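You operate a simulated robot arm through the tools that you are given. There is no shell and no other tool.

You run a simulated robot arm. Do the job below in one go: nothing can be reset, and whatever is moved stays where it is left.

## Task
Clip the yellow and blue cords under matching clips, then shut the shelf.

The check looks at the end state, three seconds after you hand in, the way a careful person would. Anything else that was tipped, shoved, dropped, spilled or broken makes it a failure.

## Robot
A 7-joint arm with a two-finger parallel gripper, fixed in place. Base frame: the origin is on the floor under the middle of its stand, x ahead of it, y to its left, z up. Units: mm, rad, N and s.
It reaches about 1479 mm from its shoulder. Its first joint turns from -2.897 to 2.897 rad. Payload 4.4 kg.
The TCP is the grasp point between the finger pads, 23 mm short of the fingertips. In the tool frame z runs along the fingers and y along their closing line. The gripper opens to 94 mm. The fingers are 38 mm wide and 10 mm thick; the gripper's body (54 by 96 mm) begins 39 mm behind the TCP.
Orientation is that of the tool frame in the base frame, as [roll, pitch, yaw] about the fixed x, y, z axes, in that order (R = Rz(yaw) Ry(pitch) Rx(roll)). With the fingers straight down and closing along the base's y, the tool's x points along the base's -x, its y along +y and its z along -z.

## Interface
- The arm moves only by the tool send_rows. Its argument "deltas" is a list of rows, each a list of 3 entries, a list of its own where there are three numbers: the turn, a rotation vector about the tool's x, y, z in units of 4 degrees (1.0 is 4 degrees), then the shift along the tool's x, y, z in units of 50 mm (1.0 is 50 mm), then the closure, from 0 (fully open) to 1 (shut). In form: [[[wx, wy, wz], [x, y, z], claw], ...]. A call has 1 to 20 rows; each row shifts and turns the commanded pose from where the row before left it, along the tool's axes as they then stand. A call with a number of a shift or a turn outside -1 to 1 is refused whole. A row lasts 0.2 s, in which the tool goes at most 50 mm and 0.15 rad; a call with a longer step from one row to the next is refused whole, and so is a gripper value outside its range. A pose out of reach is approached as far as the arm can. The call stops where the force on the tool passes 90 N (or 10 N more than at its start, if that is more) or the arm is blocked; 0.2 s more then pass. Each finger travels about 72 mm/s and halts on what it meets, pressing with about 27 N; the grip force reading is that of the motor and also rises with nothing between the fingers. The clock runs only during rows and for 0.2 s after the last one: add rows that do not move to give the fingers time. The reply holds the time, the measured pose of the TCP, the force on the tool along the base axes, the opening and the grip force, in the units named above and with some noise, with the torque about the TCP (base axes, N m) and any sound that the robot's microphone picked up.
- Cameras (640 x 400 px; columns grow to the right, rows downward): "scene" is fixed at [53.8, 501.1, 1316.6]; the picture's right is [0.02, -1.00, 0.00], its down [-0.64, -0.01, -0.77] and it looks along [0.77, 0.01, -0.64] (base axes); focal length 370 px, centre (320, 200). "wrist" rides on the gripper at [86, 16, -74] in the tool frame; the picture's right is [-0.18, 0.98, 0.00], its down [-0.58, -0.11, -0.81] and it looks along [-0.79, -0.15, 0.59] (tool axes); focal length 243 px, centre (320, 200). There is no depth. A picture from a camera that has moved, and an enlarged one, comes with that camera's place and axes in the base frame and with its lens.
- snapshot(camera): a new picture of that camera. The clock stands still meanwhile.
- enlarge(camera, box): a new picture of the part [left, top, right, bottom] of that camera's present view, enlarged. The clock stands still meanwhile.
- finish_job(): hands the job in; it is judged then, once.

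Places have to be worked out from the pictures, the camera data and where the tool is seen. Open the gripper and draw the arm clear of the work before you hand the job in, unless the task says otherwise.

The tools are called after "Request:" as a command line: name --argument value ..., lists and objects as JSON in quotes. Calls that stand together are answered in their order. send_rows: Moves the arm, as the interface text tells. Its arguments: {"type":"object","properties":{"deltas":{"type":"array","items":{"type":"array"}}},"required":["deltas"]} The other tools are called the same way: snapshot (camera) takes a picture; enlarge (camera, box) takes an enlarged picture of a part of a camera's view; finish_job () hands the job in.

At the start:

```text
time_s: 0.0
tcp_pos: [579.5, 348.9, 987.0]
tool_rot: [-3.14, 0.002, -3.141]
wrist_force: [-0.2, -0.5, 0.9]
ft_torque: [0.02, -0.02, 0.02]
grip_width: 94.3
grip_force: 0.1
```

scene: 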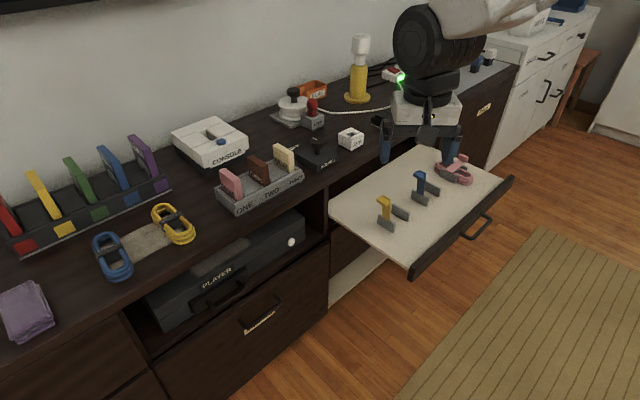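
wrist: 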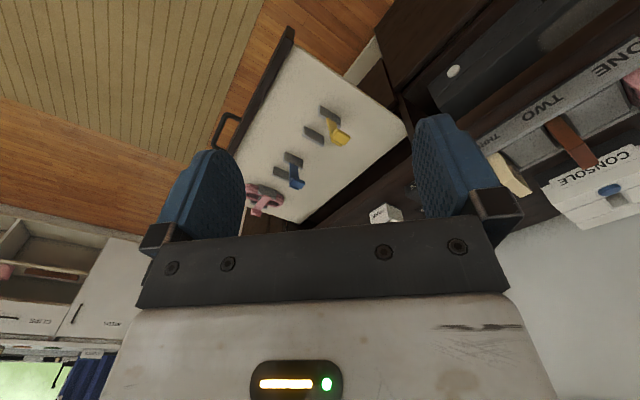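

I'll start by looking closer at the cords, the shelf with clips, and the surroundings.

Request:
enlarge --camera "scene" --box '[320, 130, 520, 280]'

Request:
enlarge --camera "scene" --box '[60, 180, 220, 300]'

Request:
enlarge --camera "wrist" --box '[200, 20, 440, 240]'

```text
2.67 times, centred on (420, 205) of scene
camera zoom: at [53.8, 501.1, 1316.6], right [0.02, -1.0, 0.0], down [-0.64, -0.01, -0.77], along [0.77, 0.01, -0.64], focal length 987 px, centre (53, 187)
```

zoom: 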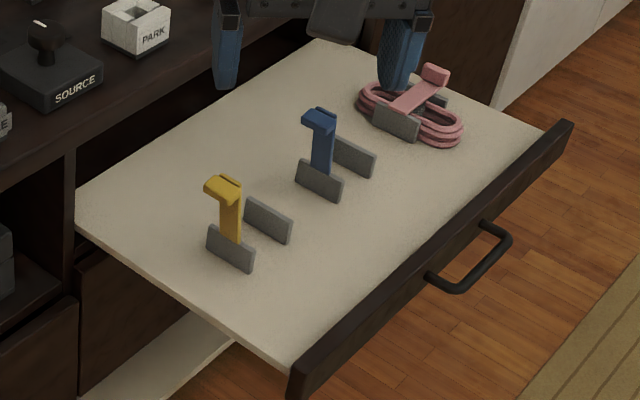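

```text
3.33 times, centred on (140, 240) of scene
camera zoom: at [53.8, 501.1, 1316.6], right [0.02, -1.0, 0.0], down [-0.64, -0.01, -0.77], along [0.77, 0.01, -0.64], focal length 1234 px, centre (920, 67)
```

zoom: 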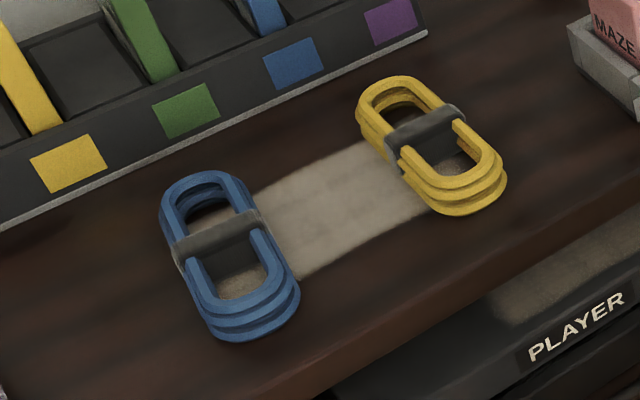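

```text
1.82 times, centred on (320, 130) of wrist
camera zoom: at [493.4, 364.7, 1062.0], right [0.18, 0.98, 0.0], down [0.58, -0.11, 0.81], along [0.79, -0.15, -0.59], focal length 441 px, centre (320, 327)
```

zoom: 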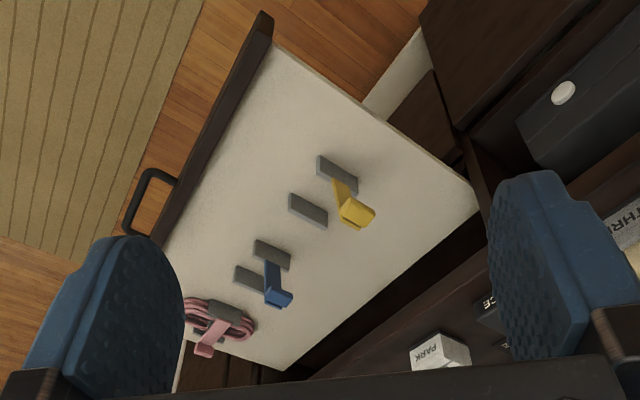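

The shelf seems to be at roughly z≈650 ahead of the robot, opening toward the robot's base at about 45°. I need to understand how the clips work, so I zoom in more on each clip.

Request:
enlarge --camera "scene" --box '[410, 145, 480, 190]'

Request:
enlarge --camera "scene" --box '[370, 160, 450, 240]'

Request:
enlarge --camera "wrist" --box '[230, 90, 370, 220]'

```text
8.89 times, centred on (445, 168) of scene
camera zoom: at [53.8, 501.1, 1316.6], right [0.02, -1.0, 0.0], down [-0.64, -0.01, -0.77], along [0.77, 0.01, -0.64], focal length 3290 px, centre (-791, 489)
```

zoom: 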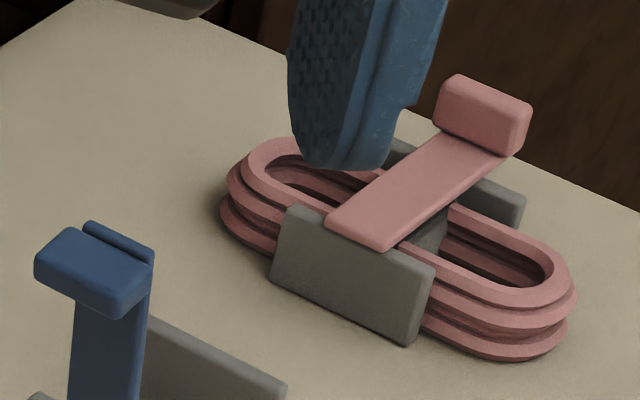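

```text
5.00 times, centred on (410, 200) of scene
camera zoom: at [53.8, 501.1, 1316.6], right [0.02, -1.0, 0.0], down [-0.64, -0.01, -0.77], along [0.77, 0.01, -0.64], focal length 1851 px, centre (-130, 200)
```

zoom: 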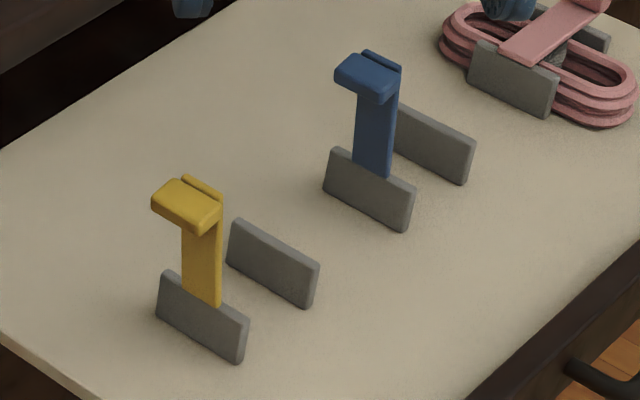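

```text
3.08 times, centred on (300, 155) of wrist
camera zoom: at [493.4, 364.7, 1062.0], right [0.18, 0.98, 0.0], down [0.58, -0.11, 0.81], along [0.79, -0.15, -0.59], focal length 746 px, centre (382, 338)
```

zoom: 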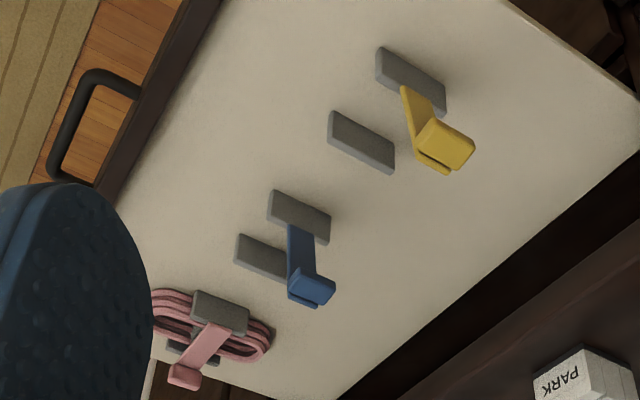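

The pink clip shows the goal: the coil lies between two grey plates and the lever hinged on one plate is folded over onto the other. I'll move the wrist camera to view the two cords on the counter (raising, moving left, and yawing).

Request:
send_rows --deltas '[[[0, 0, 0], [0.45, 0.678, -0.2325], 0], [[0, 0, 0], [0.45, 0.678, -0.2325], 0], [[0, 0, 0], [0.45, 0.678, -0.2325], 0], [[0, 0, 0], [0.45, 0.678, -0.2325], 0], [[0, 0, 0], [0.45, 0.678, -0.2325], 0], [[0, 0, 0], [0.45, 0.678, -0.2325], 0], [[0, 0, 0], [0.45, 0.678, -0.2325], 0], [[0, 0, 0], [0.45, 0.678, -0.2325], 0]]'

Request:
send_rows --deltas '[[[0, 0, -1], [0, 0, 0], 0], [[0, 0, -1], [0, 0, 0], 0], [[0, 0, -1], [0, 0, 0], 0], [[0, 0, -1], [0, 0, 0], 0], [[0, 0, -1], [0, 0, 0], 0], [[0, 0, -1], [0, 0, 0], 0], [[0, 0, -1], [0, 0, 0], 0], [[0, 0, -1], [0, 0, 0], 0], [[0, 0, -1], [0, 0, 0], 0], [[0, 0, -1], [0, 0, 0], 0], [[0, 0, -1], [0, 0, 0], 0], [[0, 0, -1], [0, 0, 0], 0], [[0, 0, -1], [0, 0, 0], 0], [[0, 0, -1], [0, 0, 0], 0]]'

Request:
snapshot --camera "wrist"

Request:
snapshot --camera "scene"

```text
time_s: 1.8
tcp_pos: [399.9, 619.6, 1079.5]
tool_rot: [-3.139, 0.003, -3.141]
wrist_force: [0.1, -0.5, -0.9]
ft_torque: [-0.03, -0.01, -0.02]
grip_width: 94.0
grip_force: 0.0
```

```text
time_s: 4.8
tcp_pos: [398.6, 620.5, 1079.8]
tool_rot: [-3.14, 0.0, -2.165]
wrist_force: [-0.1, 0.6, 0.3]
ft_torque: [-0.02, 0.02, -0.04]
grip_width: 93.9
grip_force: 0.1
```

```text
taken
camera wrist: at [337.5, 557.5, 1153.9], right [-0.71, 0.7, 0.0], down [0.41, 0.42, 0.81], along [0.57, 0.57, -0.59], focal length 243 px, centre (320, 200)
```

wrist: 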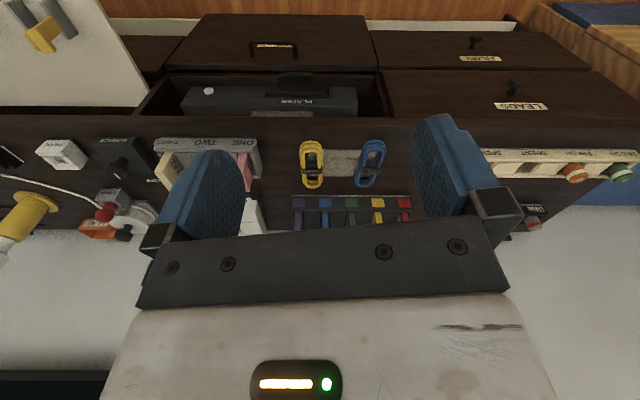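

```text
taken
```

scene: 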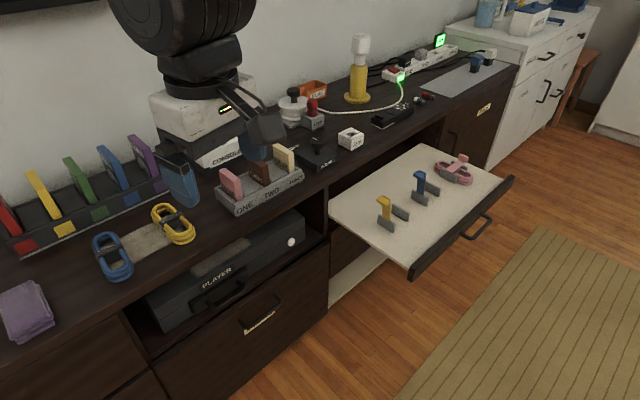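

The cords appear in the wrist view between the fingers; the furniture is at about 45°. I zoom in on the cords and clips here for triangulation.

Request:
enlarge --camera "wrist" --box '[280, 120, 410, 210]'

Request:
enlarge --camera "wrist" --box '[0, 0, 200, 120]'

Request:
enlarge --camera "scene" --box '[80, 190, 210, 290]'

Request:
enlarge --camera "scene" --box '[360, 160, 490, 250]'

```text
4.44 times, centred on (345, 165) of wrist
camera zoom: at [337.5, 557.5, 1153.9], right [-0.71, 0.7, 0.0], down [0.41, 0.42, 0.81], along [0.57, 0.57, -0.59], focal length 1078 px, centre (209, 356)
```

zoom: 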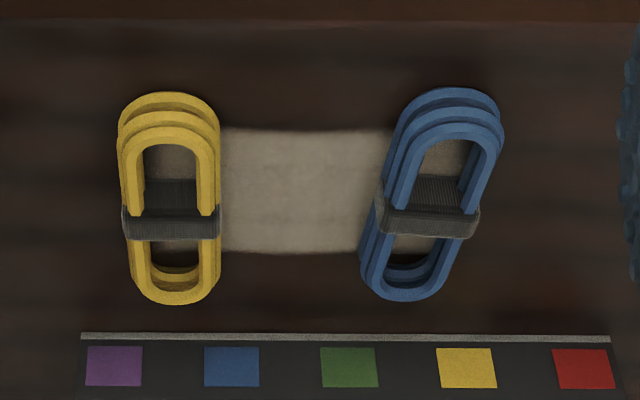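

```text
3.20 times, centred on (100, 60) of wrist
camera zoom: at [337.5, 557.5, 1153.9], right [-0.71, 0.7, 0.0], down [0.41, 0.42, 0.81], along [0.57, 0.57, -0.59], focal length 776 px, centre (1024, 648)
```

zoom: 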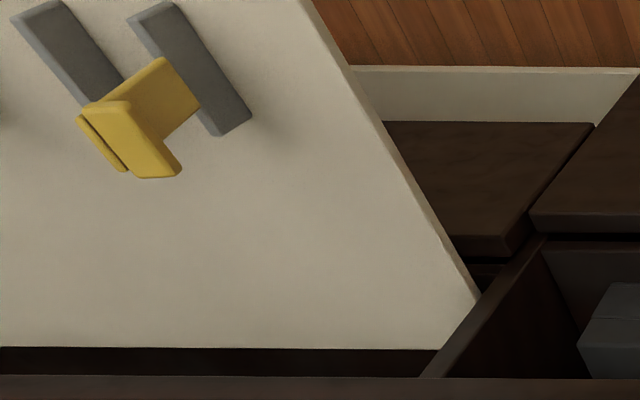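

```text
4.00 times, centred on (145, 240) of scene
camera zoom: at [53.8, 501.1, 1316.6], right [0.02, -1.0, 0.0], down [-0.64, -0.01, -0.77], along [0.77, 0.01, -0.64], focal length 1481 px, centre (1020, 40)
```

zoom: 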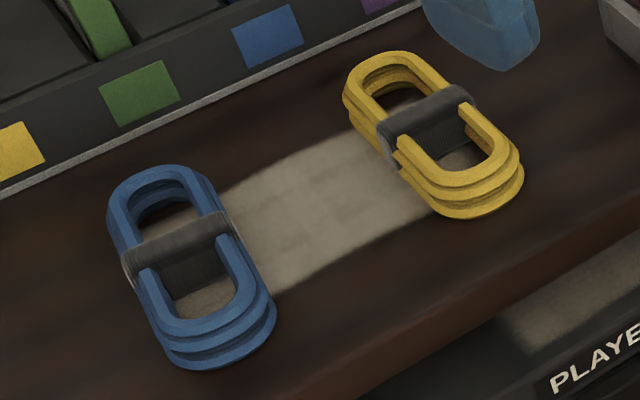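

```text
4.44 times, centred on (425, 205) of scene
camera zoom: at [53.8, 501.1, 1316.6], right [0.02, -1.0, 0.0], down [-0.64, -0.01, -0.77], along [0.77, 0.01, -0.64], focal length 1645 px, centre (-147, 178)
```

zoom: 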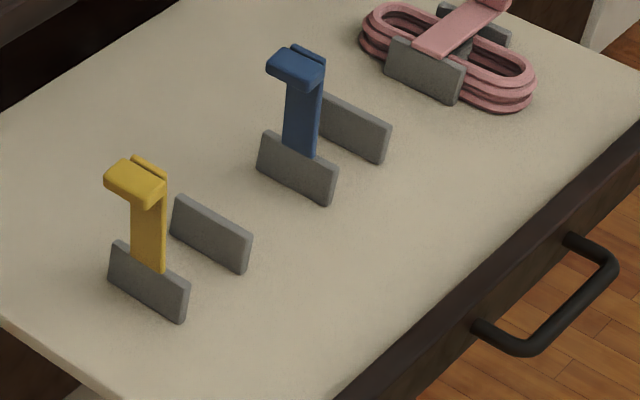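

Triangulation gives the yellow cord's top centre at about (621, 820, 791) and blue at about (532, 913, 785); coils are about 122×49 mm. Now I move to look at the shelf clips from the front at the same 45° heading.

Request:
send_rows --deltas '[[[0, 0, 0], [0.55, -0.699, 0.257], 0], [[0, 0, 0], [0.55, -0.699, 0.257], 0], [[0, 0, 0], [0.55, -0.699, 0.257], 0], [[0, 0, 0], [0.55, -0.699, 0.257], 0], [[0, 0, 0], [0.55, -0.699, 0.257], 0], [[0, 0, 0], [0.55, -0.699, 0.257], 0], [[0, 0, 0], [0.55, -0.699, 0.257], 0], [[0, 0, 0], [0.55, -0.699, 0.257], 0], [[0, 0, 0], [0.55, -0.699, 0.257], 0], [[0, 0, 0], [0.55, -0.699, 0.257], 0], [[0, 0, 0], [0.55, -0.699, 0.257], 0], [[0, 0, 0], [0.55, -0.699, 0.257], 0]]'

Request:
snapshot --camera "wrist"

Request:
snapshot --camera "scene"

```text
time_s: 7.4
tcp_pos: [564.2, 110.4, 927.2]
tool_rot: [-3.141, 0.001, -2.163]
wrist_force: [0.7, -0.6, -0.5]
ft_torque: [0.03, -0.01, 0.02]
grip_width: 94.0
grip_force: 0.0
```

```text
taken
camera wrist: at [502.8, 47.6, 1001.7], right [-0.71, 0.7, 0.0], down [0.41, 0.42, 0.81], along [0.57, 0.57, -0.59], focal length 243 px, centre (320, 200)
```

wrist: 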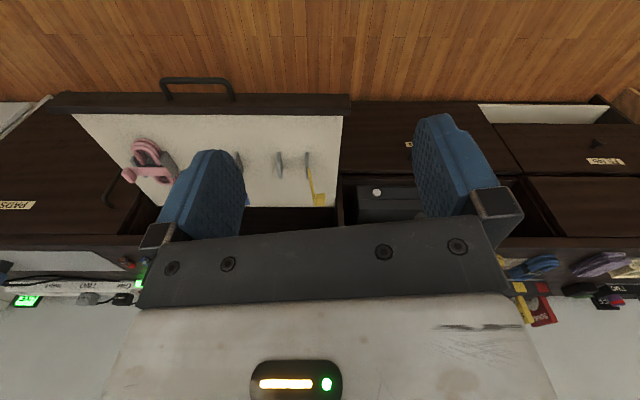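

```text
taken
```

scene: 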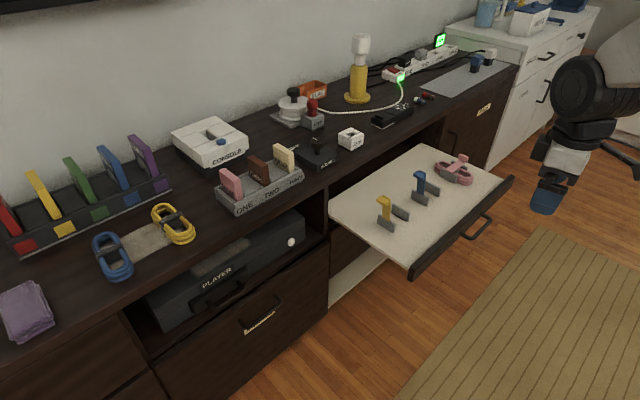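

The shelf is visible along its slide axis. I shift the tool sideways (along the shelf front) so that the clips come between the fingers, and closer.

Request:
enlarge --camera "wrist" --box '[40, 60, 360, 240]'

Request:
send_rows --deltas '[[[0, 0, 0], [0.0, -0.9, 0.0], 0], [[0, 0, 0], [0.0, -0.9, 0.0], 0], [[0, 0, 0], [0.0, -0.6, 0.0], 0]]'

Request:
snapshot --camera "wrist"

Request:
enlarge --camera "wrist" --box '[180, 60, 440, 240]'

```text
2.00 times, centred on (200, 150) of wrist
camera zoom: at [502.8, 47.6, 1001.7], right [-0.71, 0.7, 0.0], down [0.41, 0.42, 0.81], along [0.57, 0.57, -0.59], focal length 485 px, centre (560, 300)
```

zoom: 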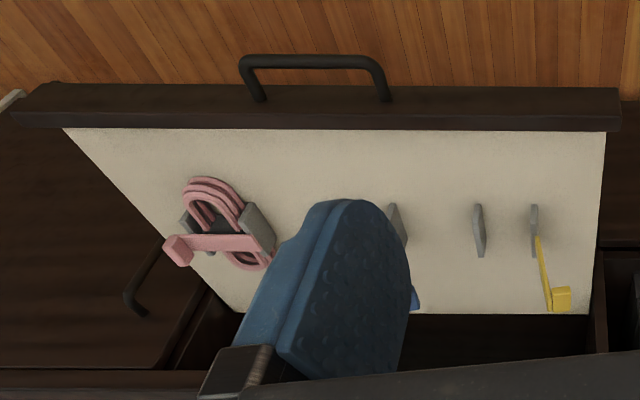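

```text
time_s: 8.2
tcp_pos: [662.3, 42.2, 927.7]
tool_rot: [-3.14, 0.001, -2.164]
wrist_force: [1.0, 0.0, 0.6]
ft_torque: [-0.01, 0.03, -0.01]
grip_width: 94.1
grip_force: 0.1
```

```text
taken
camera wrist: at [600.8, -20.2, 1002.2], right [-0.71, 0.7, 0.0], down [0.41, 0.42, 0.81], along [0.57, 0.57, -0.59], focal length 243 px, centre (320, 200)
```

wrist: 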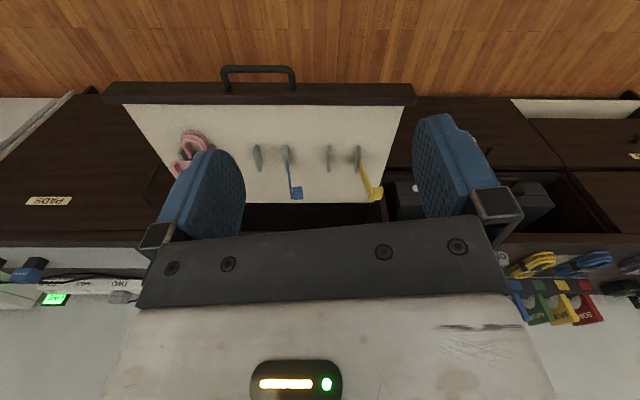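

```text
2.22 times, centred on (310, 150) of wrist
camera zoom: at [600.8, -20.2, 1002.2], right [-0.71, 0.7, 0.0], down [0.41, 0.42, 0.81], along [0.57, 0.57, -0.59], focal length 539 px, centre (342, 311)
```

zoom: 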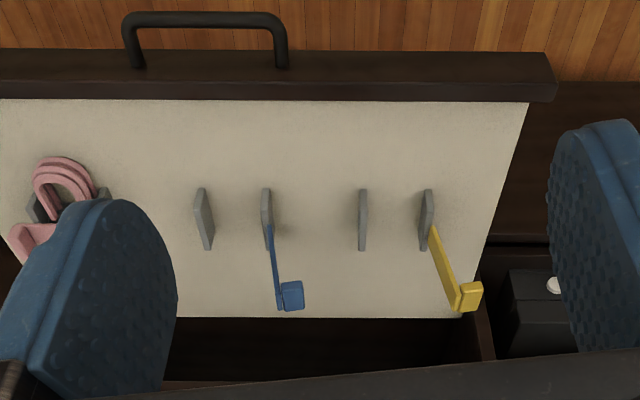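

Shelf surface works out at z≈579; clip plates run along the 45° slide direction: blue clip centre (p=806, q≈-546), yellow clip (p=806, q≈-381) in the rotated frame (p along 45°, q along 135°). I rotate to align the tool with 45° axes and go to view the blue cord close up.

Request:
send_rows --deltas '[[[0, 0, 0.92], [0, 0, 0], 0], [[0, 0, 0.92], [0, 0, 0], 0], [[0, 0, 0.91], [0, 0, 0], 0]]'

Request:
send_rows --deltas '[[[0, 0, 0], [-0.445, 0.809, 0.031], 0], [[0, 0, 0], [-0.445, 0.809, 0.031], 0], [[0, 0, 0], [-0.445, 0.809, 0.031], 0], [[0, 0, 0], [-0.445, 0.809, 0.031], 0], [[0, 0, 0], [-0.445, 0.809, 0.031], 0], [[0, 0, 0], [-0.445, 0.809, 0.031], 0], [[0, 0, 0], [-0.445, 0.809, 0.031], 0], [[0, 0, 0], [-0.445, 0.809, 0.031], 0], [[0, 0, 0], [-0.445, 0.809, 0.031], 0], [[0, 0, 0], [-0.445, 0.809, 0.031], 0], [[0, 0, 0], [-0.445, 0.809, 0.031], 0], [[0, 0, 0], [-0.445, 0.809, 0.031], 0], [[0, 0, 0], [-0.445, 0.809, 0.031], 0], [[0, 0, 0], [-0.445, 0.809, 0.031], 0], [[0, 0, 0], [-0.445, 0.809, 0.031], 0], [[0, 0, 0], [-0.445, 0.809, 0.031], 0], [[0, 0, 0], [-0.445, 0.809, 0.031], 0], [[0, 0, 0], [-0.445, 0.809, 0.031], 0]]'

Request:
snapshot --camera "wrist"

Request:
snapshot --camera "scene"

```text
time_s: 9.0
tcp_pos: [662.4, 44.6, 927.1]
tool_rot: [-3.139, 0.0, -2.356]
wrist_force: [0.5, 0.7, 0.3]
ft_torque: [0.0, 0.03, 0.0]
grip_width: 94.2
grip_force: 0.0
```

```text
time_s: 12.8
tcp_pos: [429.3, 845.3, 898.5]
tool_rot: [-3.139, 0.002, -2.359]
wrist_force: [-1.0, 0.9, -0.2]
ft_torque: [0.02, -0.06, 0.01]
grip_width: 93.9
grip_force: 0.0
```

```text
taken
camera wrist: at [357.2, 795.0, 972.4], right [-0.56, 0.83, 0.0], down [0.49, 0.33, 0.81], along [0.67, 0.45, -0.59], focal length 243 px, centre (320, 200)
```

wrist: 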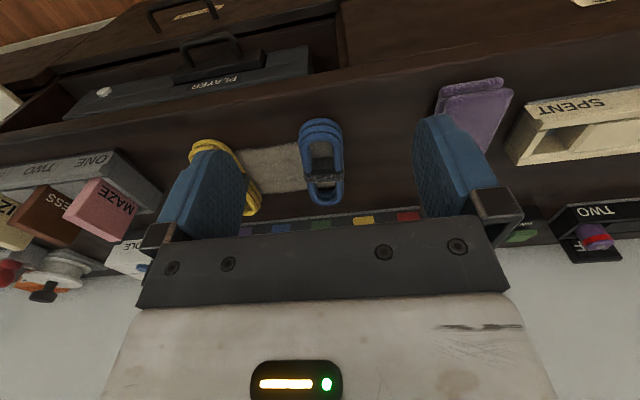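

```text
taken
```

scene: 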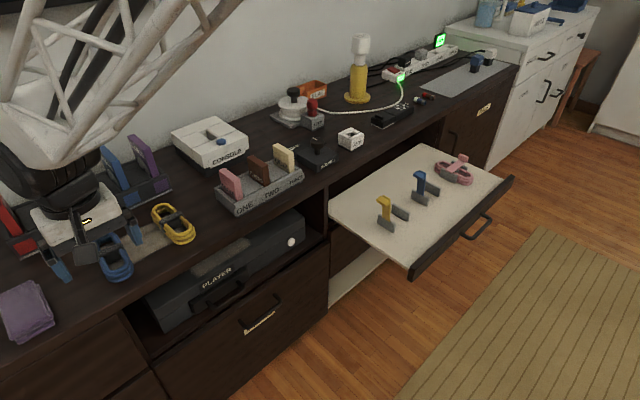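

The blue cord is centred between the fingers in the wrist view. I enlarge both views to measure its pose.

Request:
enlarge --camera "wrist" --box '[270, 100, 380, 220]'

Request:
enlarge --camera "scene" --box '[20, 180, 200, 300]'

```text
3.33 times, centred on (325, 160) of wrist
camera zoom: at [357.2, 795.0, 972.4], right [-0.56, 0.83, 0.0], down [0.49, 0.33, 0.81], along [0.67, 0.45, -0.59], focal length 809 px, centre (303, 333)
```

zoom: 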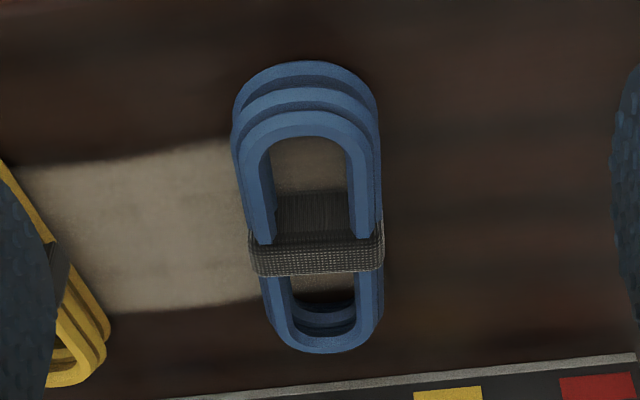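

```text
3.33 times, centred on (110, 240) of scene
camera zoom: at [53.8, 501.1, 1316.6], right [0.02, -1.0, 0.0], down [-0.64, -0.01, -0.77], along [0.77, 0.01, -0.64], focal length 1234 px, centre (1020, 67)
```

zoom: 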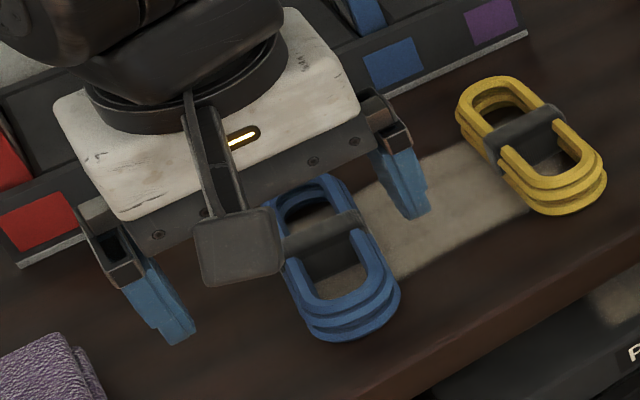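

Blue cord: axis at about 38–39° heading, centre about (528, 915), top near z≈785. I align the tool yaw with it and move above its centre at a safe height to verify with the cameras.

Request:
send_rows --deltas '[[[0, 0, 0.8], [0, 0, 0], 0], [[0, 0, 0.8], [0, 0, 0], 0], [[0, 0, 0], [-0.807, -0.045, 0.42], 0], [[0, 0, 0], [-0.807, -0.045, 0.42], 0], [[0, 0, 0], [-0.807, -0.045, 0.42], 0], [[0, 0, 0], [0, 0, 0], 0]]'

Request:
snapshot --camera "wrist"

Request:
enlarge --camera "scene" --box '[20, 180, 200, 300]'

```text
time_s: 14.2
tcp_pos: [527.0, 915.6, 836.9]
tool_rot: [-3.139, -0.001, -2.468]
wrist_force: [0.5, 0.1, 0.0]
ft_torque: [-0.03, 0.01, 0.0]
grip_width: 94.1
grip_force: 0.0
```

```text
taken
camera wrist: at [449.6, 873.4, 910.6], right [-0.47, 0.88, 0.0], down [0.52, 0.28, 0.81], along [0.71, 0.38, -0.59], focal length 243 px, centre (320, 200)
```

wrist: 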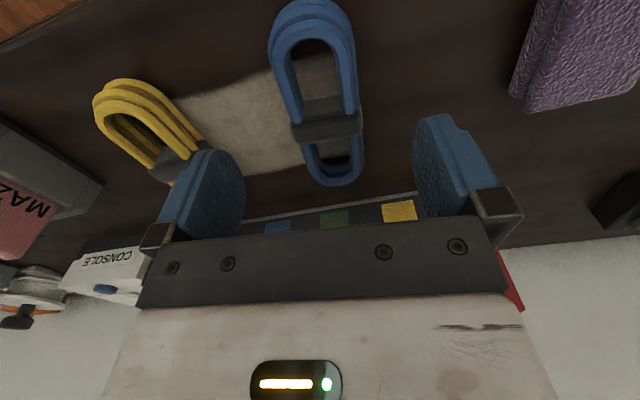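

```text
3.33 times, centred on (110, 240) of scene
camera zoom: at [53.8, 501.1, 1316.6], right [0.02, -1.0, 0.0], down [-0.64, -0.01, -0.77], along [0.77, 0.01, -0.64], focal length 1234 px, centre (1020, 67)
```

zoom: 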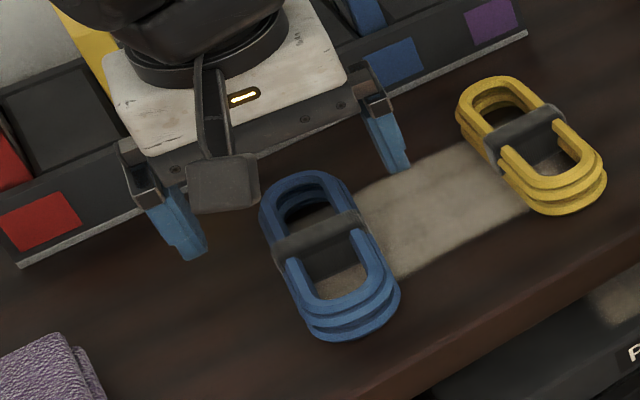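

The blue cord is visible below the gripper; I enlarge the wrist view to measure its angle and centre relative to the tool.

Request:
enlarge --camera "wrist" --box '[200, 0, 440, 200]'

```text
2.00 times, centred on (320, 100) of wrist
camera zoom: at [449.6, 873.4, 910.6], right [-0.47, 0.88, 0.0], down [0.52, 0.28, 0.81], along [0.71, 0.38, -0.59], focal length 485 px, centre (320, 400)
```

zoom: 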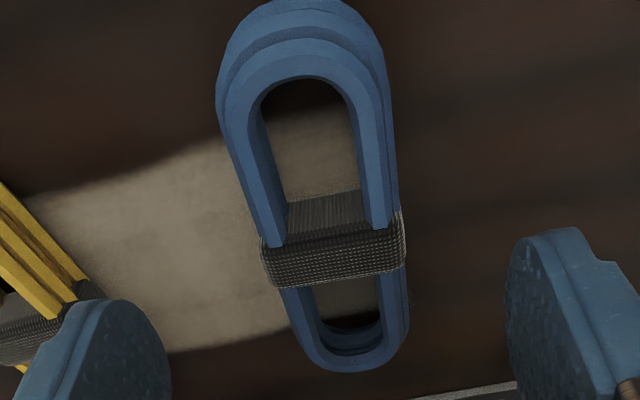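

The tool is aligned within about 1° with the blue cord and laterally centred; cord centre is about 7 mm further along. I descend around its centre, with the fingers on both sides, to TCP z≈783 (tips ≈760) and check.

Request:
send_rows --deltas '[[[0, 0, 0], [-0.066, 0.02, 0.54], 0], [[0, 0, 0], [-0.066, 0.02, 0.54], 0], [[0, 0, 0], [0, 0, 0], 0]]'

Request:
enlarge --camera "scene" --box '[50, 190, 190, 300]'

Request:
snapshot --camera "wrist"

```text
time_s: 15.0
tcp_pos: [530.5, 921.2, 782.1]
tool_rot: [-3.141, 0.0, -2.467]
wrist_force: [0.6, 0.5, -0.7]
ft_torque: [0.0, -0.02, 0.0]
grip_width: 94.1
grip_force: 0.0
```

```text
3.64 times, centred on (120, 245) of scene
camera zoom: at [53.8, 501.1, 1316.6], right [0.02, -1.0, 0.0], down [-0.64, -0.01, -0.77], along [0.77, 0.01, -0.64], focal length 1346 px, centre (1047, 36)
```

zoom: 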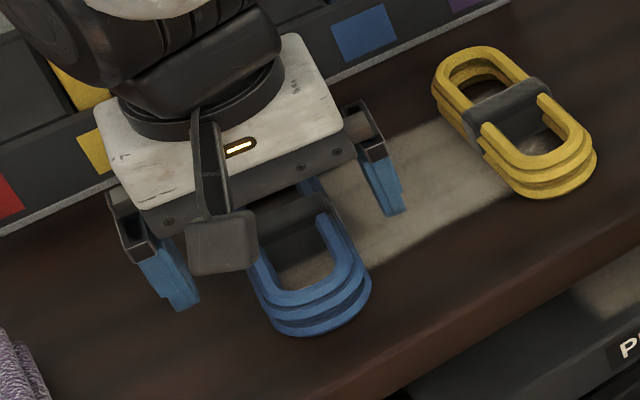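

```text
taken
camera wrist: at [454.0, 878.6, 856.2], right [-0.47, 0.88, 0.0], down [0.52, 0.28, 0.81], along [0.71, 0.38, -0.59], focal length 243 px, centre (320, 200)
```

wrist: 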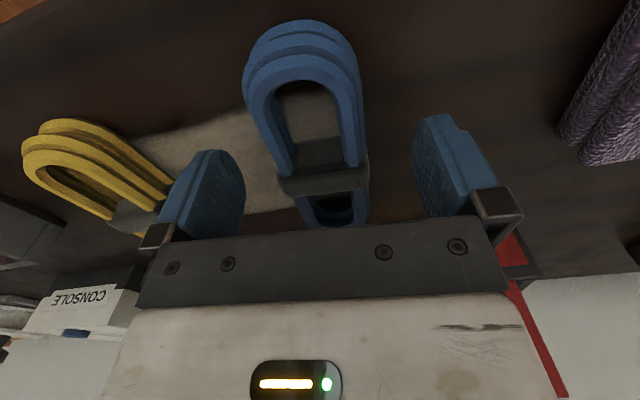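

No contact yet. I descend in small steps watching the vertical force to find the counter height.

Request:
send_rows --deltas '[[[0, 0, 0], [0, 0, 0.06], 0], [[0, 0, 0], [0, 0, 0], 0]]'

Request:
send_rows --deltas '[[[0, 0, 0], [0, 0, 0.04], 0], [[0, 0, 0], [0, 0, 0], 0]]'

```text
time_s: 15.6
tcp_pos: [533.2, 920.4, 777.7]
tool_rot: [-3.139, 0.0, -2.467]
wrist_force: [-0.2, 0.0, -0.3]
ft_torque: [-0.01, -0.02, 0.01]
grip_width: 94.2
grip_force: 0.1
```

```text
time_s: 16.2
tcp_pos: [531.6, 919.7, 774.8]
tool_rot: [-3.14, 0.001, -2.466]
wrist_force: [-0.7, -0.4, -0.3]
ft_torque: [-0.02, 0.02, -0.02]
grip_width: 93.7
grip_force: 0.1
```

Still free. I check the finger tips' closeness to the counter before continuing.

Request:
send_rows --deltas '[[[0, 0, 0], [0, 0, 0.04], 0], [[0, 0, 0], [0, 0, 0], 0]]'

Request:
enlarge --camera "scene" --box '[60, 210, 170, 290]'

```text
time_s: 16.8
tcp_pos: [534.3, 918.9, 772.6]
tool_rot: [-3.141, -0.001, -2.467]
wrist_force: [0.4, 0.0, 0.3]
ft_torque: [0.03, 0.04, 0.0]
grip_width: 93.9
grip_force: 0.0
```

```text
5.00 times, centred on (115, 250) of scene
camera zoom: at [53.8, 501.1, 1316.6], right [0.02, -1.0, 0.0], down [-0.64, -0.01, -0.77], along [0.77, 0.01, -0.64], focal length 1851 px, centre (1345, -50)
```

zoom: 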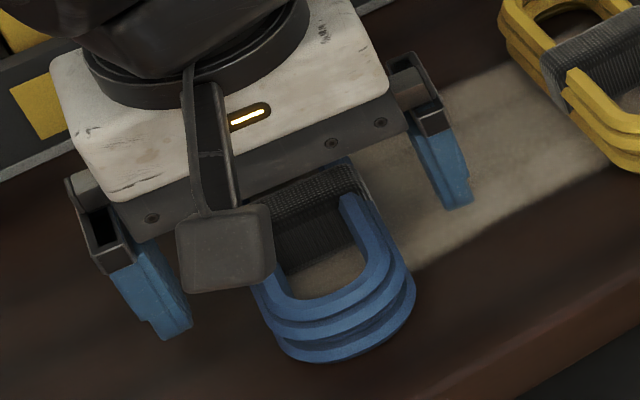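

No contact force yet; I go on in 2 mm steps.

Request:
send_rows --deltas '[[[0, 0, 0], [0, 0, 0.04], 0], [[0, 0, 0], [0, 0, 0], 0]]'

Request:
send_rows --deltas '[[[0, 0, 0], [0, 0, 0.03], 0], [[0, 0, 0], [0, 0, 0], 0]]'

```text
time_s: 17.4
tcp_pos: [532.5, 919.1, 771.2]
tool_rot: [-3.141, 0.0, -2.469]
wrist_force: [-0.8, 0.8, 0.4]
ft_torque: [0.02, 0.01, 0.03]
grip_width: 94.1
grip_force: 0.0
```

```text
time_s: 18.0
tcp_pos: [532.6, 918.7, 770.1]
tool_rot: [-3.14, -0.001, -2.468]
wrist_force: [0.1, 0.7, 0.7]
ft_torque: [0.0, -0.01, 0.0]
grip_width: 93.9
grip_force: 0.1
```

Request:
send_rows --deltas '[[[0, 0, 0], [0, 0, 0.04], 0], [[0, 0, 0], [0, 0, 0], 0]]'

Request:
send_rows --deltas '[[[0, 0, 0], [0, 0, 0.03], 0], [[0, 0, 0], [0, 0, 0], 0]]'

```text
time_s: 18.6
tcp_pos: [532.7, 919.5, 768.6]
tool_rot: [-3.139, 0.001, -2.467]
wrist_force: [0.4, -0.1, -0.6]
ft_torque: [0.04, 0.03, 0.0]
grip_width: 94.0
grip_force: 0.0
```

```text
time_s: 19.2
tcp_pos: [533.3, 919.9, 767.5]
tool_rot: [-3.14, 0.0, -2.469]
wrist_force: [0.1, -0.2, 0.7]
ft_torque: [-0.01, 0.0, -0.01]
grip_width: 94.1
grip_force: 0.1
```

Request:
send_rows --deltas '[[[0, 0, 0], [0, 0, 0.04], 0], [[0, 0, 0], [0, 0, 0], 0]]'

Request:
send_rows --deltas '[[[0, 0, 0], [0, 0, 0.04], 0], [[0, 0, 0], [0, 0, 0], 0]]'

Request:
enlarge --camera "wrist" --box '[140, 0, 500, 240]'

```text
time_s: 19.8
tcp_pos: [531.5, 919.6, 764.5]
tool_rot: [-3.14, 0.001, -2.469]
wrist_force: [1.6, -0.1, 0.1]
ft_torque: [0.0, 0.01, -0.04]
grip_width: 94.0
grip_force: 0.1
```

```text
time_s: 20.4
tcp_pos: [532.5, 918.4, 763.9]
tool_rot: [-3.139, 0.0, -2.468]
wrist_force: [-3.9, -3.0, 6.2]
ft_torque: [0.07, 0.31, 0.25]
grip_width: 93.9
grip_force: 0.1
```

```text
1.67 times, centred on (320, 120) of wrist
camera zoom: at [454.6, 876.9, 837.8], right [-0.47, 0.88, 0.0], down [0.52, 0.28, 0.81], along [0.71, 0.38, -0.59], focal length 404 px, centre (320, 333)
```

zoom: 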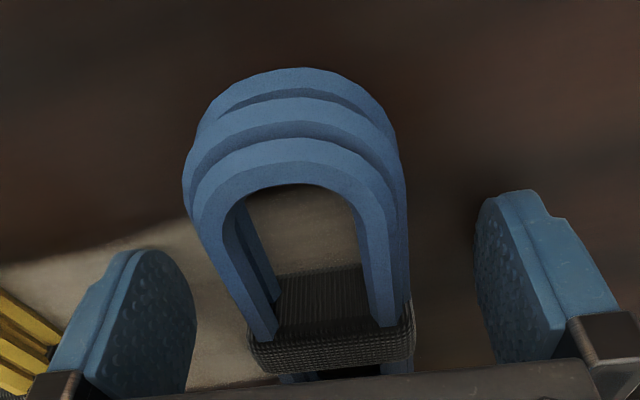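

Contact at TCP z≈764 → counter height ≈741 (tips 23 mm lower). Re-evaluating with this, the blue cord spans ≈126×44×34 mm with centre ≈11 mm further ahead of the tool. I raise 2 mm, shift forward to its centre and squeeze gently to align it.

Request:
send_rows --deltas '[[[0, 0, 0], [0, 0, -0.05], 0], [[0, 0, 0], [-0.22, 0.02, 0], 0], [[0, 0, 0], [0, 0, 0], 0.3], [[0, 0, 0], [0, 0, 0], 0.4], [[0, 0, 0], [0, 0, 0], 0.5], [[0, 0, 0], [0, 0, 0], 0.6], [[0, 0, 0], [0, 0, 0], 0.6]]'

Request:
snapshot --camera "wrist"

Request:
enlarge --camera "scene" --box '[50, 190, 190, 300]'

```text
time_s: 22.0
tcp_pos: [540.4, 927.5, 765.1]
tool_rot: [-3.139, 0.0, -2.467]
wrist_force: [-0.4, 0.3, 0.3]
ft_torque: [0.0, 0.01, 0.04]
grip_width: 49.6
grip_force: 27.1
```

```text
taken
camera wrist: at [463.7, 885.3, 839.6], right [-0.47, 0.88, 0.0], down [0.52, 0.28, 0.81], along [0.71, 0.38, -0.59], focal length 243 px, centre (320, 200)
```

wrist: 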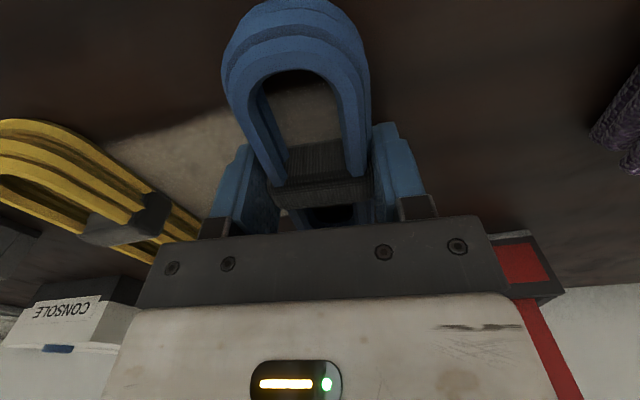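

```text
3.64 times, centred on (120, 245) of scene
camera zoom: at [53.8, 501.1, 1316.6], right [0.02, -1.0, 0.0], down [-0.64, -0.01, -0.77], along [0.77, 0.01, -0.64], focal length 1346 px, centre (1047, 36)
```

zoom: 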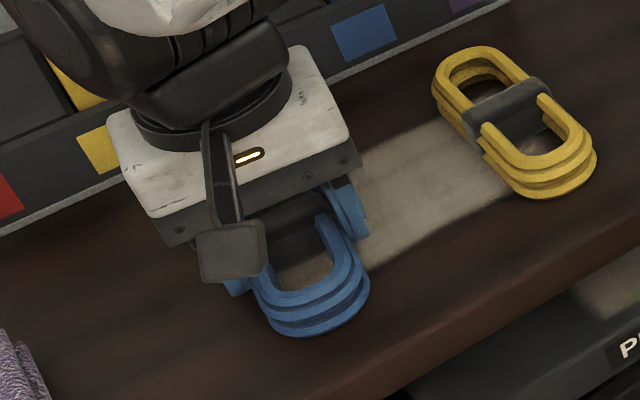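

Grip closed on the band at width 49.6 mm. I enlarge the wrist view to check alignment of the cord with the tool.

Request:
enlarge --camera "wrist" --box '[180, 0, 460, 240]'

```text
1.67 times, centred on (320, 120) of wrist
camera zoom: at [463.7, 885.3, 839.6], right [-0.47, 0.88, 0.0], down [0.52, 0.28, 0.81], along [0.71, 0.38, -0.59], focal length 404 px, centre (320, 333)
```

zoom: 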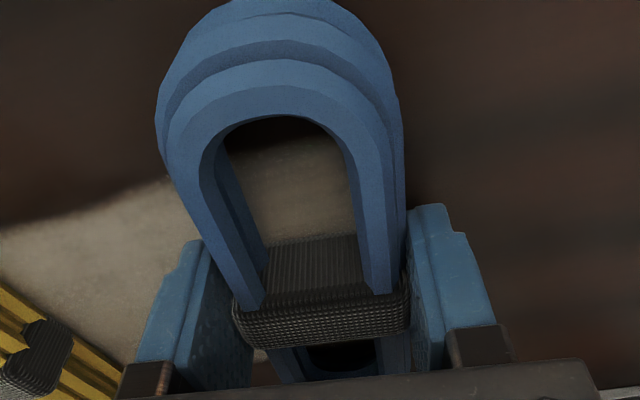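

The cord is aligned with the tool to about 1°, centred. Now I open, slide back 48 mm along the cord to its near end (so fingers will clear the clip plates), and grip there.

Request:
send_rows --deltas '[[[0, 0, 0], [0, 0, 0], 0.2], [[0, 0, 0], [0, 0, 0], 0.2], [[0, 0, 0], [0.48, 0, 0], 0.2], [[0, 0, 0], [0.48, 0, 0], 0.2], [[0, 0, 0], [0, 0, 0], 0.2], [[0, 0, 0], [0, 0, 0], 0.5], [[0, 0, 0], [0, 0, 0], 0.7], [[0, 0, 0], [0, 0, 0], 0.75], [[0, 0, 0], [0, 0, 0], 0.75]]'

Request:
snapshot --camera "wrist"

Request:
enlarge --camera "scene" --box '[50, 190, 190, 300]'

```text
time_s: 24.0
tcp_pos: [505.1, 895.5, 765.3]
tool_rot: [-3.14, -0.001, -2.468]
wrist_force: [-2.0, 0.5, 2.9]
ft_torque: [0.0, 0.02, 0.05]
grip_width: 49.5
grip_force: 27.2
```

```text
taken
camera wrist: at [426.5, 853.8, 839.7], right [-0.47, 0.88, 0.0], down [0.52, 0.28, 0.81], along [0.71, 0.38, -0.59], focal length 243 px, centre (320, 200)
```

wrist: 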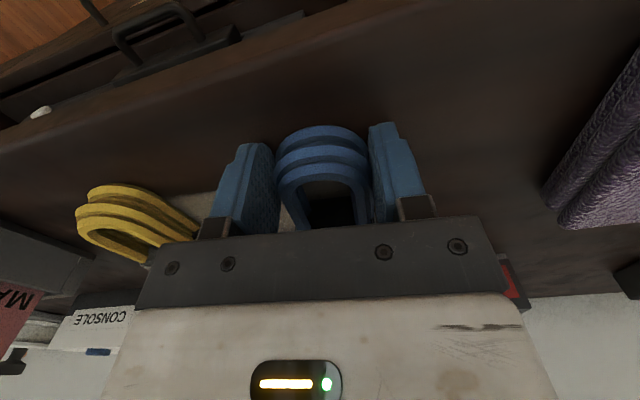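

```text
3.64 times, centred on (120, 245) of scene
camera zoom: at [53.8, 501.1, 1316.6], right [0.02, -1.0, 0.0], down [-0.64, -0.01, -0.77], along [0.77, 0.01, -0.64], focal length 1346 px, centre (1047, 36)
```

zoom: 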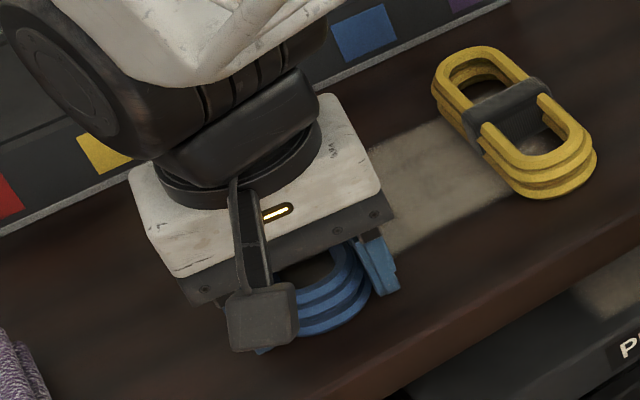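

Gripped at the near end, 49.5 mm. I lift 60 mm and check that the cord hangs level.

Request:
send_rows --deltas '[[[0, 0, 0], [0, 0, -0.3], 0.75], [[0, 0, 0], [0, 0, -0.4], 0.75], [[0, 0, 0], [0, 0, -0.5], 0.75], [[0, 0, 0], [0, 0, 0], 0.75]]'

Request:
snapshot --camera "wrist"

Request:
enlarge --camera "scene" --box '[50, 160, 210, 280]'

```text
time_s: 25.0
tcp_pos: [503.7, 895.6, 825.7]
tool_rot: [-3.14, -0.001, -2.469]
wrist_force: [-0.7, -0.5, -0.9]
ft_torque: [-0.01, 0.05, -0.01]
grip_width: 49.6
grip_force: 27.2
```

```text
taken
camera wrist: at [425.5, 853.8, 900.7], right [-0.47, 0.88, 0.0], down [0.52, 0.28, 0.81], along [0.71, 0.38, -0.59], focal length 243 px, centre (320, 200)
```

wrist: 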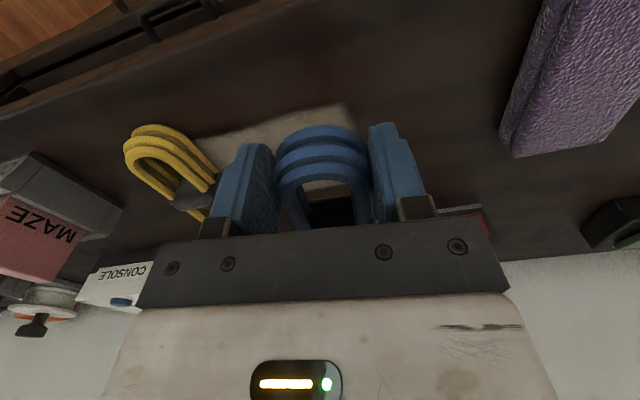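

```text
3.33 times, centred on (130, 220) of scene
camera zoom: at [53.8, 501.1, 1316.6], right [0.02, -1.0, 0.0], down [-0.64, -0.01, -0.77], along [0.77, 0.01, -0.64], focal length 1234 px, centre (953, 133)
```

zoom: 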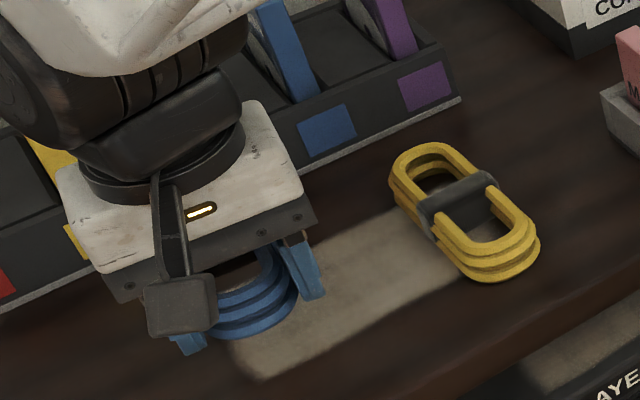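

The cord is held firmly. I back off from the counter, straighten the yaw to 45°, and travel along the furniture to in front of the shelf at safe height (TCP z≈850).

Request:
send_rows --deltas '[[[0, 0, 0], [0, 0, -0.5], 0.75], [[0, 0, 0], [0.96, 0, 0], 0.75], [[0, 0, 0], [0.96, 0, 0], 0.75], [[0, 0, 0], [0.96, 0, 0], 0.75], [[0, 0, 0], [0.96, 0, 0], 0.75], [[0, 0, 0], [0.96, 0, 0], 0.75], [[0, 0, 0], [0.96, 0, 0], 0.75], [[0, 0, -0.8], [0, 0, 0], 0.75], [[0, 0, -0.8], [0, 0, 0], 0.75], [[0, 0, 0], [0, 0, 0], 0.75]]'

Request:
send_rows --deltas '[[[0, 0, 0], [0, -0.95, 0], 0.75], [[0, 0, 0], [0, -0.95, 0], 0.75], [[0, 0, 0], [0, -0.95, 0], 0.75], [[0, 0, 0], [0, -0.95, 0], 0.75], [[0, 0, 0], [0, -0.95, 0], 0.75], [[0, 0, 0], [0, -0.95, 0], 0.75], [[0, 0, 0], [0, -0.95, 0], 0.75], [[0, 0, 0], [0, -0.95, 0], 0.75], [[0, 0, 0], [0, -0.95, 0], 0.75], [[0, 0, 0], [0, -0.95, 0], 0.75], [[0, 0, 0], [0, -0.95, 0], 0.75], [[0, 0, 0], [0, -0.95, 0], 0.75], [[0, 0, 0], [0, -0.95, 0], 0.75], [[0, 0, 0], [0, -0.95, 0], 0.75], [[0, 0, 0], [0, -0.95, 0], 0.75], [[0, 0, 0], [0, -0.95, 0], 0.75], [[0, 0, 0], [0, -0.95, 0], 0.75], [[0, 0, 0], [0, -0.95, 0], 0.75], [[0, 0, 0], [0, 0, 0], 0.75]]'

Request:
snapshot --camera "wrist"

Request:
snapshot --camera "scene"

```text
time_s: 27.2
tcp_pos: [277.5, 718.1, 849.8]
tool_rot: [-3.141, 0.001, -2.357]
wrist_force: [0.7, -0.6, -0.7]
ft_torque: [0.0, 0.04, 0.02]
grip_width: 49.5
grip_force: 26.2
```

```text
time_s: 31.2
tcp_pos: [881.3, 109.4, 851.8]
tool_rot: [-3.141, 0.0, -2.358]
wrist_force: [0.4, 0.0, -1.3]
ft_torque: [-0.02, 0.02, -0.02]
grip_width: 49.4
grip_force: 27.0
```

```text
taken
camera wrist: at [809.2, 60.2, 925.5], right [-0.56, 0.83, 0.0], down [0.49, 0.33, 0.81], along [0.67, 0.45, -0.59], focal length 243 px, centre (320, 200)
```

wrist: 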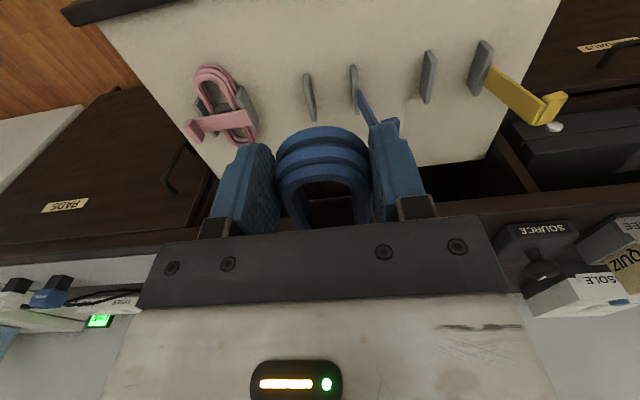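

```text
taken
```

scene: 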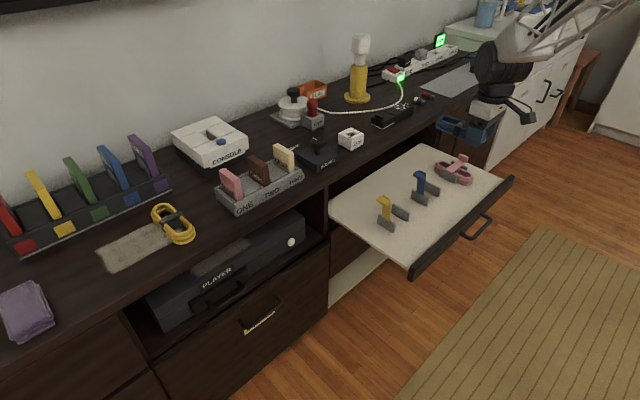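

Now the clips are in view past the held cord. I enlarge them for precise measurement.

Request:
enlarge --camera "wrist" --box '[280, 20, 420, 130]'

Request:
enlarge --camera "wrist" --box '[400, 10, 580, 140]'

Request:
enlarge --camera "scene" --box '[380, 90, 540, 210]'

```text
3.64 times, centred on (350, 75) of wrist
camera zoom: at [809.2, 60.2, 925.5], right [-0.56, 0.83, 0.0], down [0.49, 0.33, 0.81], along [0.67, 0.45, -0.59], focal length 882 px, centre (211, 654)
```

zoom: 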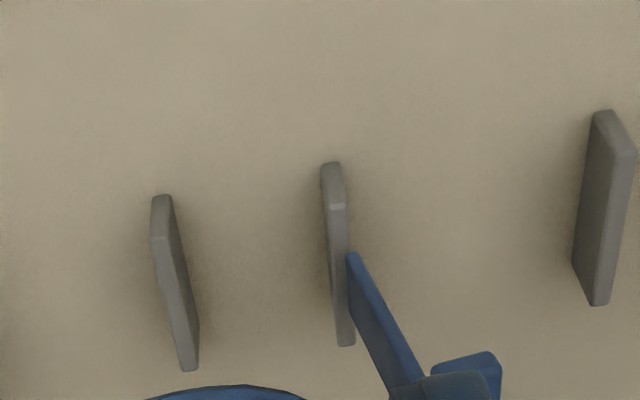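

```text
3.08 times, centred on (490, 75) of wrist
camera zoom: at [809.2, 60.2, 925.5], right [-0.56, 0.83, 0.0], down [0.49, 0.33, 0.81], along [0.67, 0.45, -0.59], focal length 746 px, centre (-203, 585)
```

zoom: 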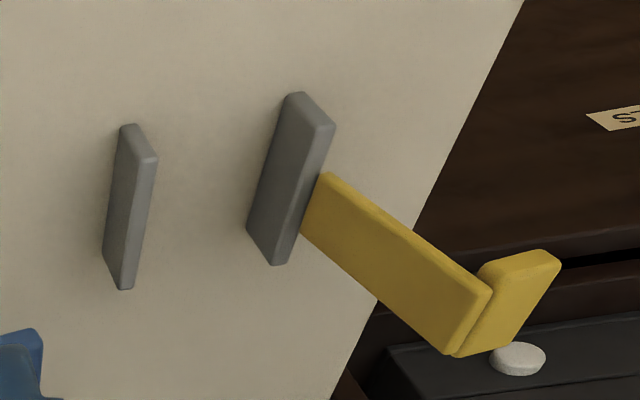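

```text
3.33 times, centred on (460, 150) of scene
camera zoom: at [53.8, 501.1, 1316.6], right [0.02, -1.0, 0.0], down [-0.64, -0.01, -0.77], along [0.77, 0.01, -0.64], focal length 1234 px, centre (-147, 367)
```

zoom: 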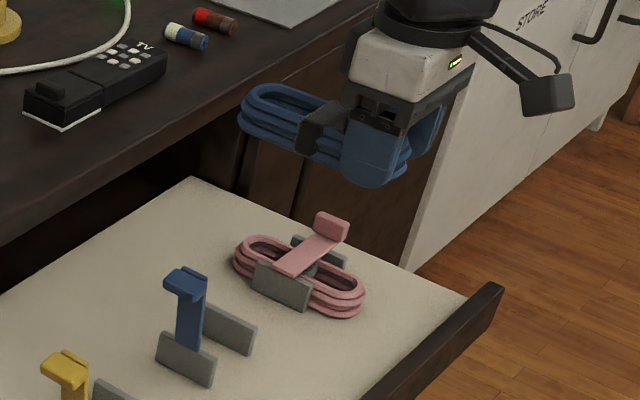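

Measured: blue plates at tool y ≈ −34.9 and +31.1 (gap ≈58 mm), near ends 80 mm ahead of TCP, shelf z≈577. I move 57 mm forward, 2 mm sideways, then descend to TCP z≈665 and check.

Request:
send_rows --deltas '[[[0, 0, 0], [-0.57, -0.019, 0], 0.75], [[0, 0, 0], [-0.57, -0.019, 0], 0.75], [[0, 0, 0], [0, 0, 0.93], 0.75], [[0, 0, 0], [0, 0, 0.93], 0.75], [[0, 0, 0], [0, 0, 0.93], 0.75], [[0, 0, 0], [0, 0, 0.9], 0.75], [[0, 0, 0], [0, 0, 0], 0.75]]'

Request:
snapshot --camera "wrist"

Request:
enlarge --camera "scene" --box '[360, 120, 500, 220]'

```text
time_s: 32.8
tcp_pos: [921.5, 149.9, 668.4]
tool_rot: [3.142, 0.0, -2.354]
wrist_force: [0.2, -0.6, 0.2]
ft_torque: [-0.03, 0.03, 0.02]
grip_width: 49.4
grip_force: 27.0
```

```text
taken
camera wrist: at [849.1, 100.7, 741.9], right [-0.56, 0.83, 0.0], down [0.49, 0.34, 0.81], along [0.67, 0.45, -0.59], focal length 243 px, centre (320, 200)
```

wrist: 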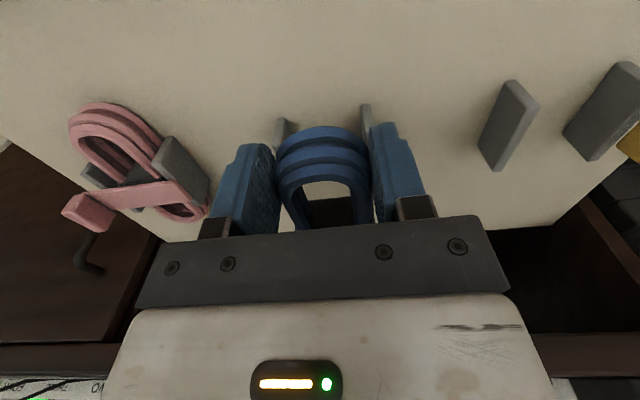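

```text
4.00 times, centred on (430, 170) of scene
camera zoom: at [53.8, 501.1, 1316.6], right [0.02, -1.0, 0.0], down [-0.64, -0.01, -0.77], along [0.77, 0.01, -0.64], focal length 1481 px, centre (-120, 320)
```

zoom: 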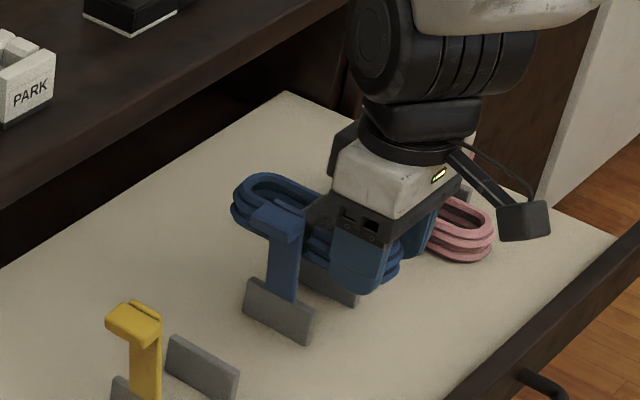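

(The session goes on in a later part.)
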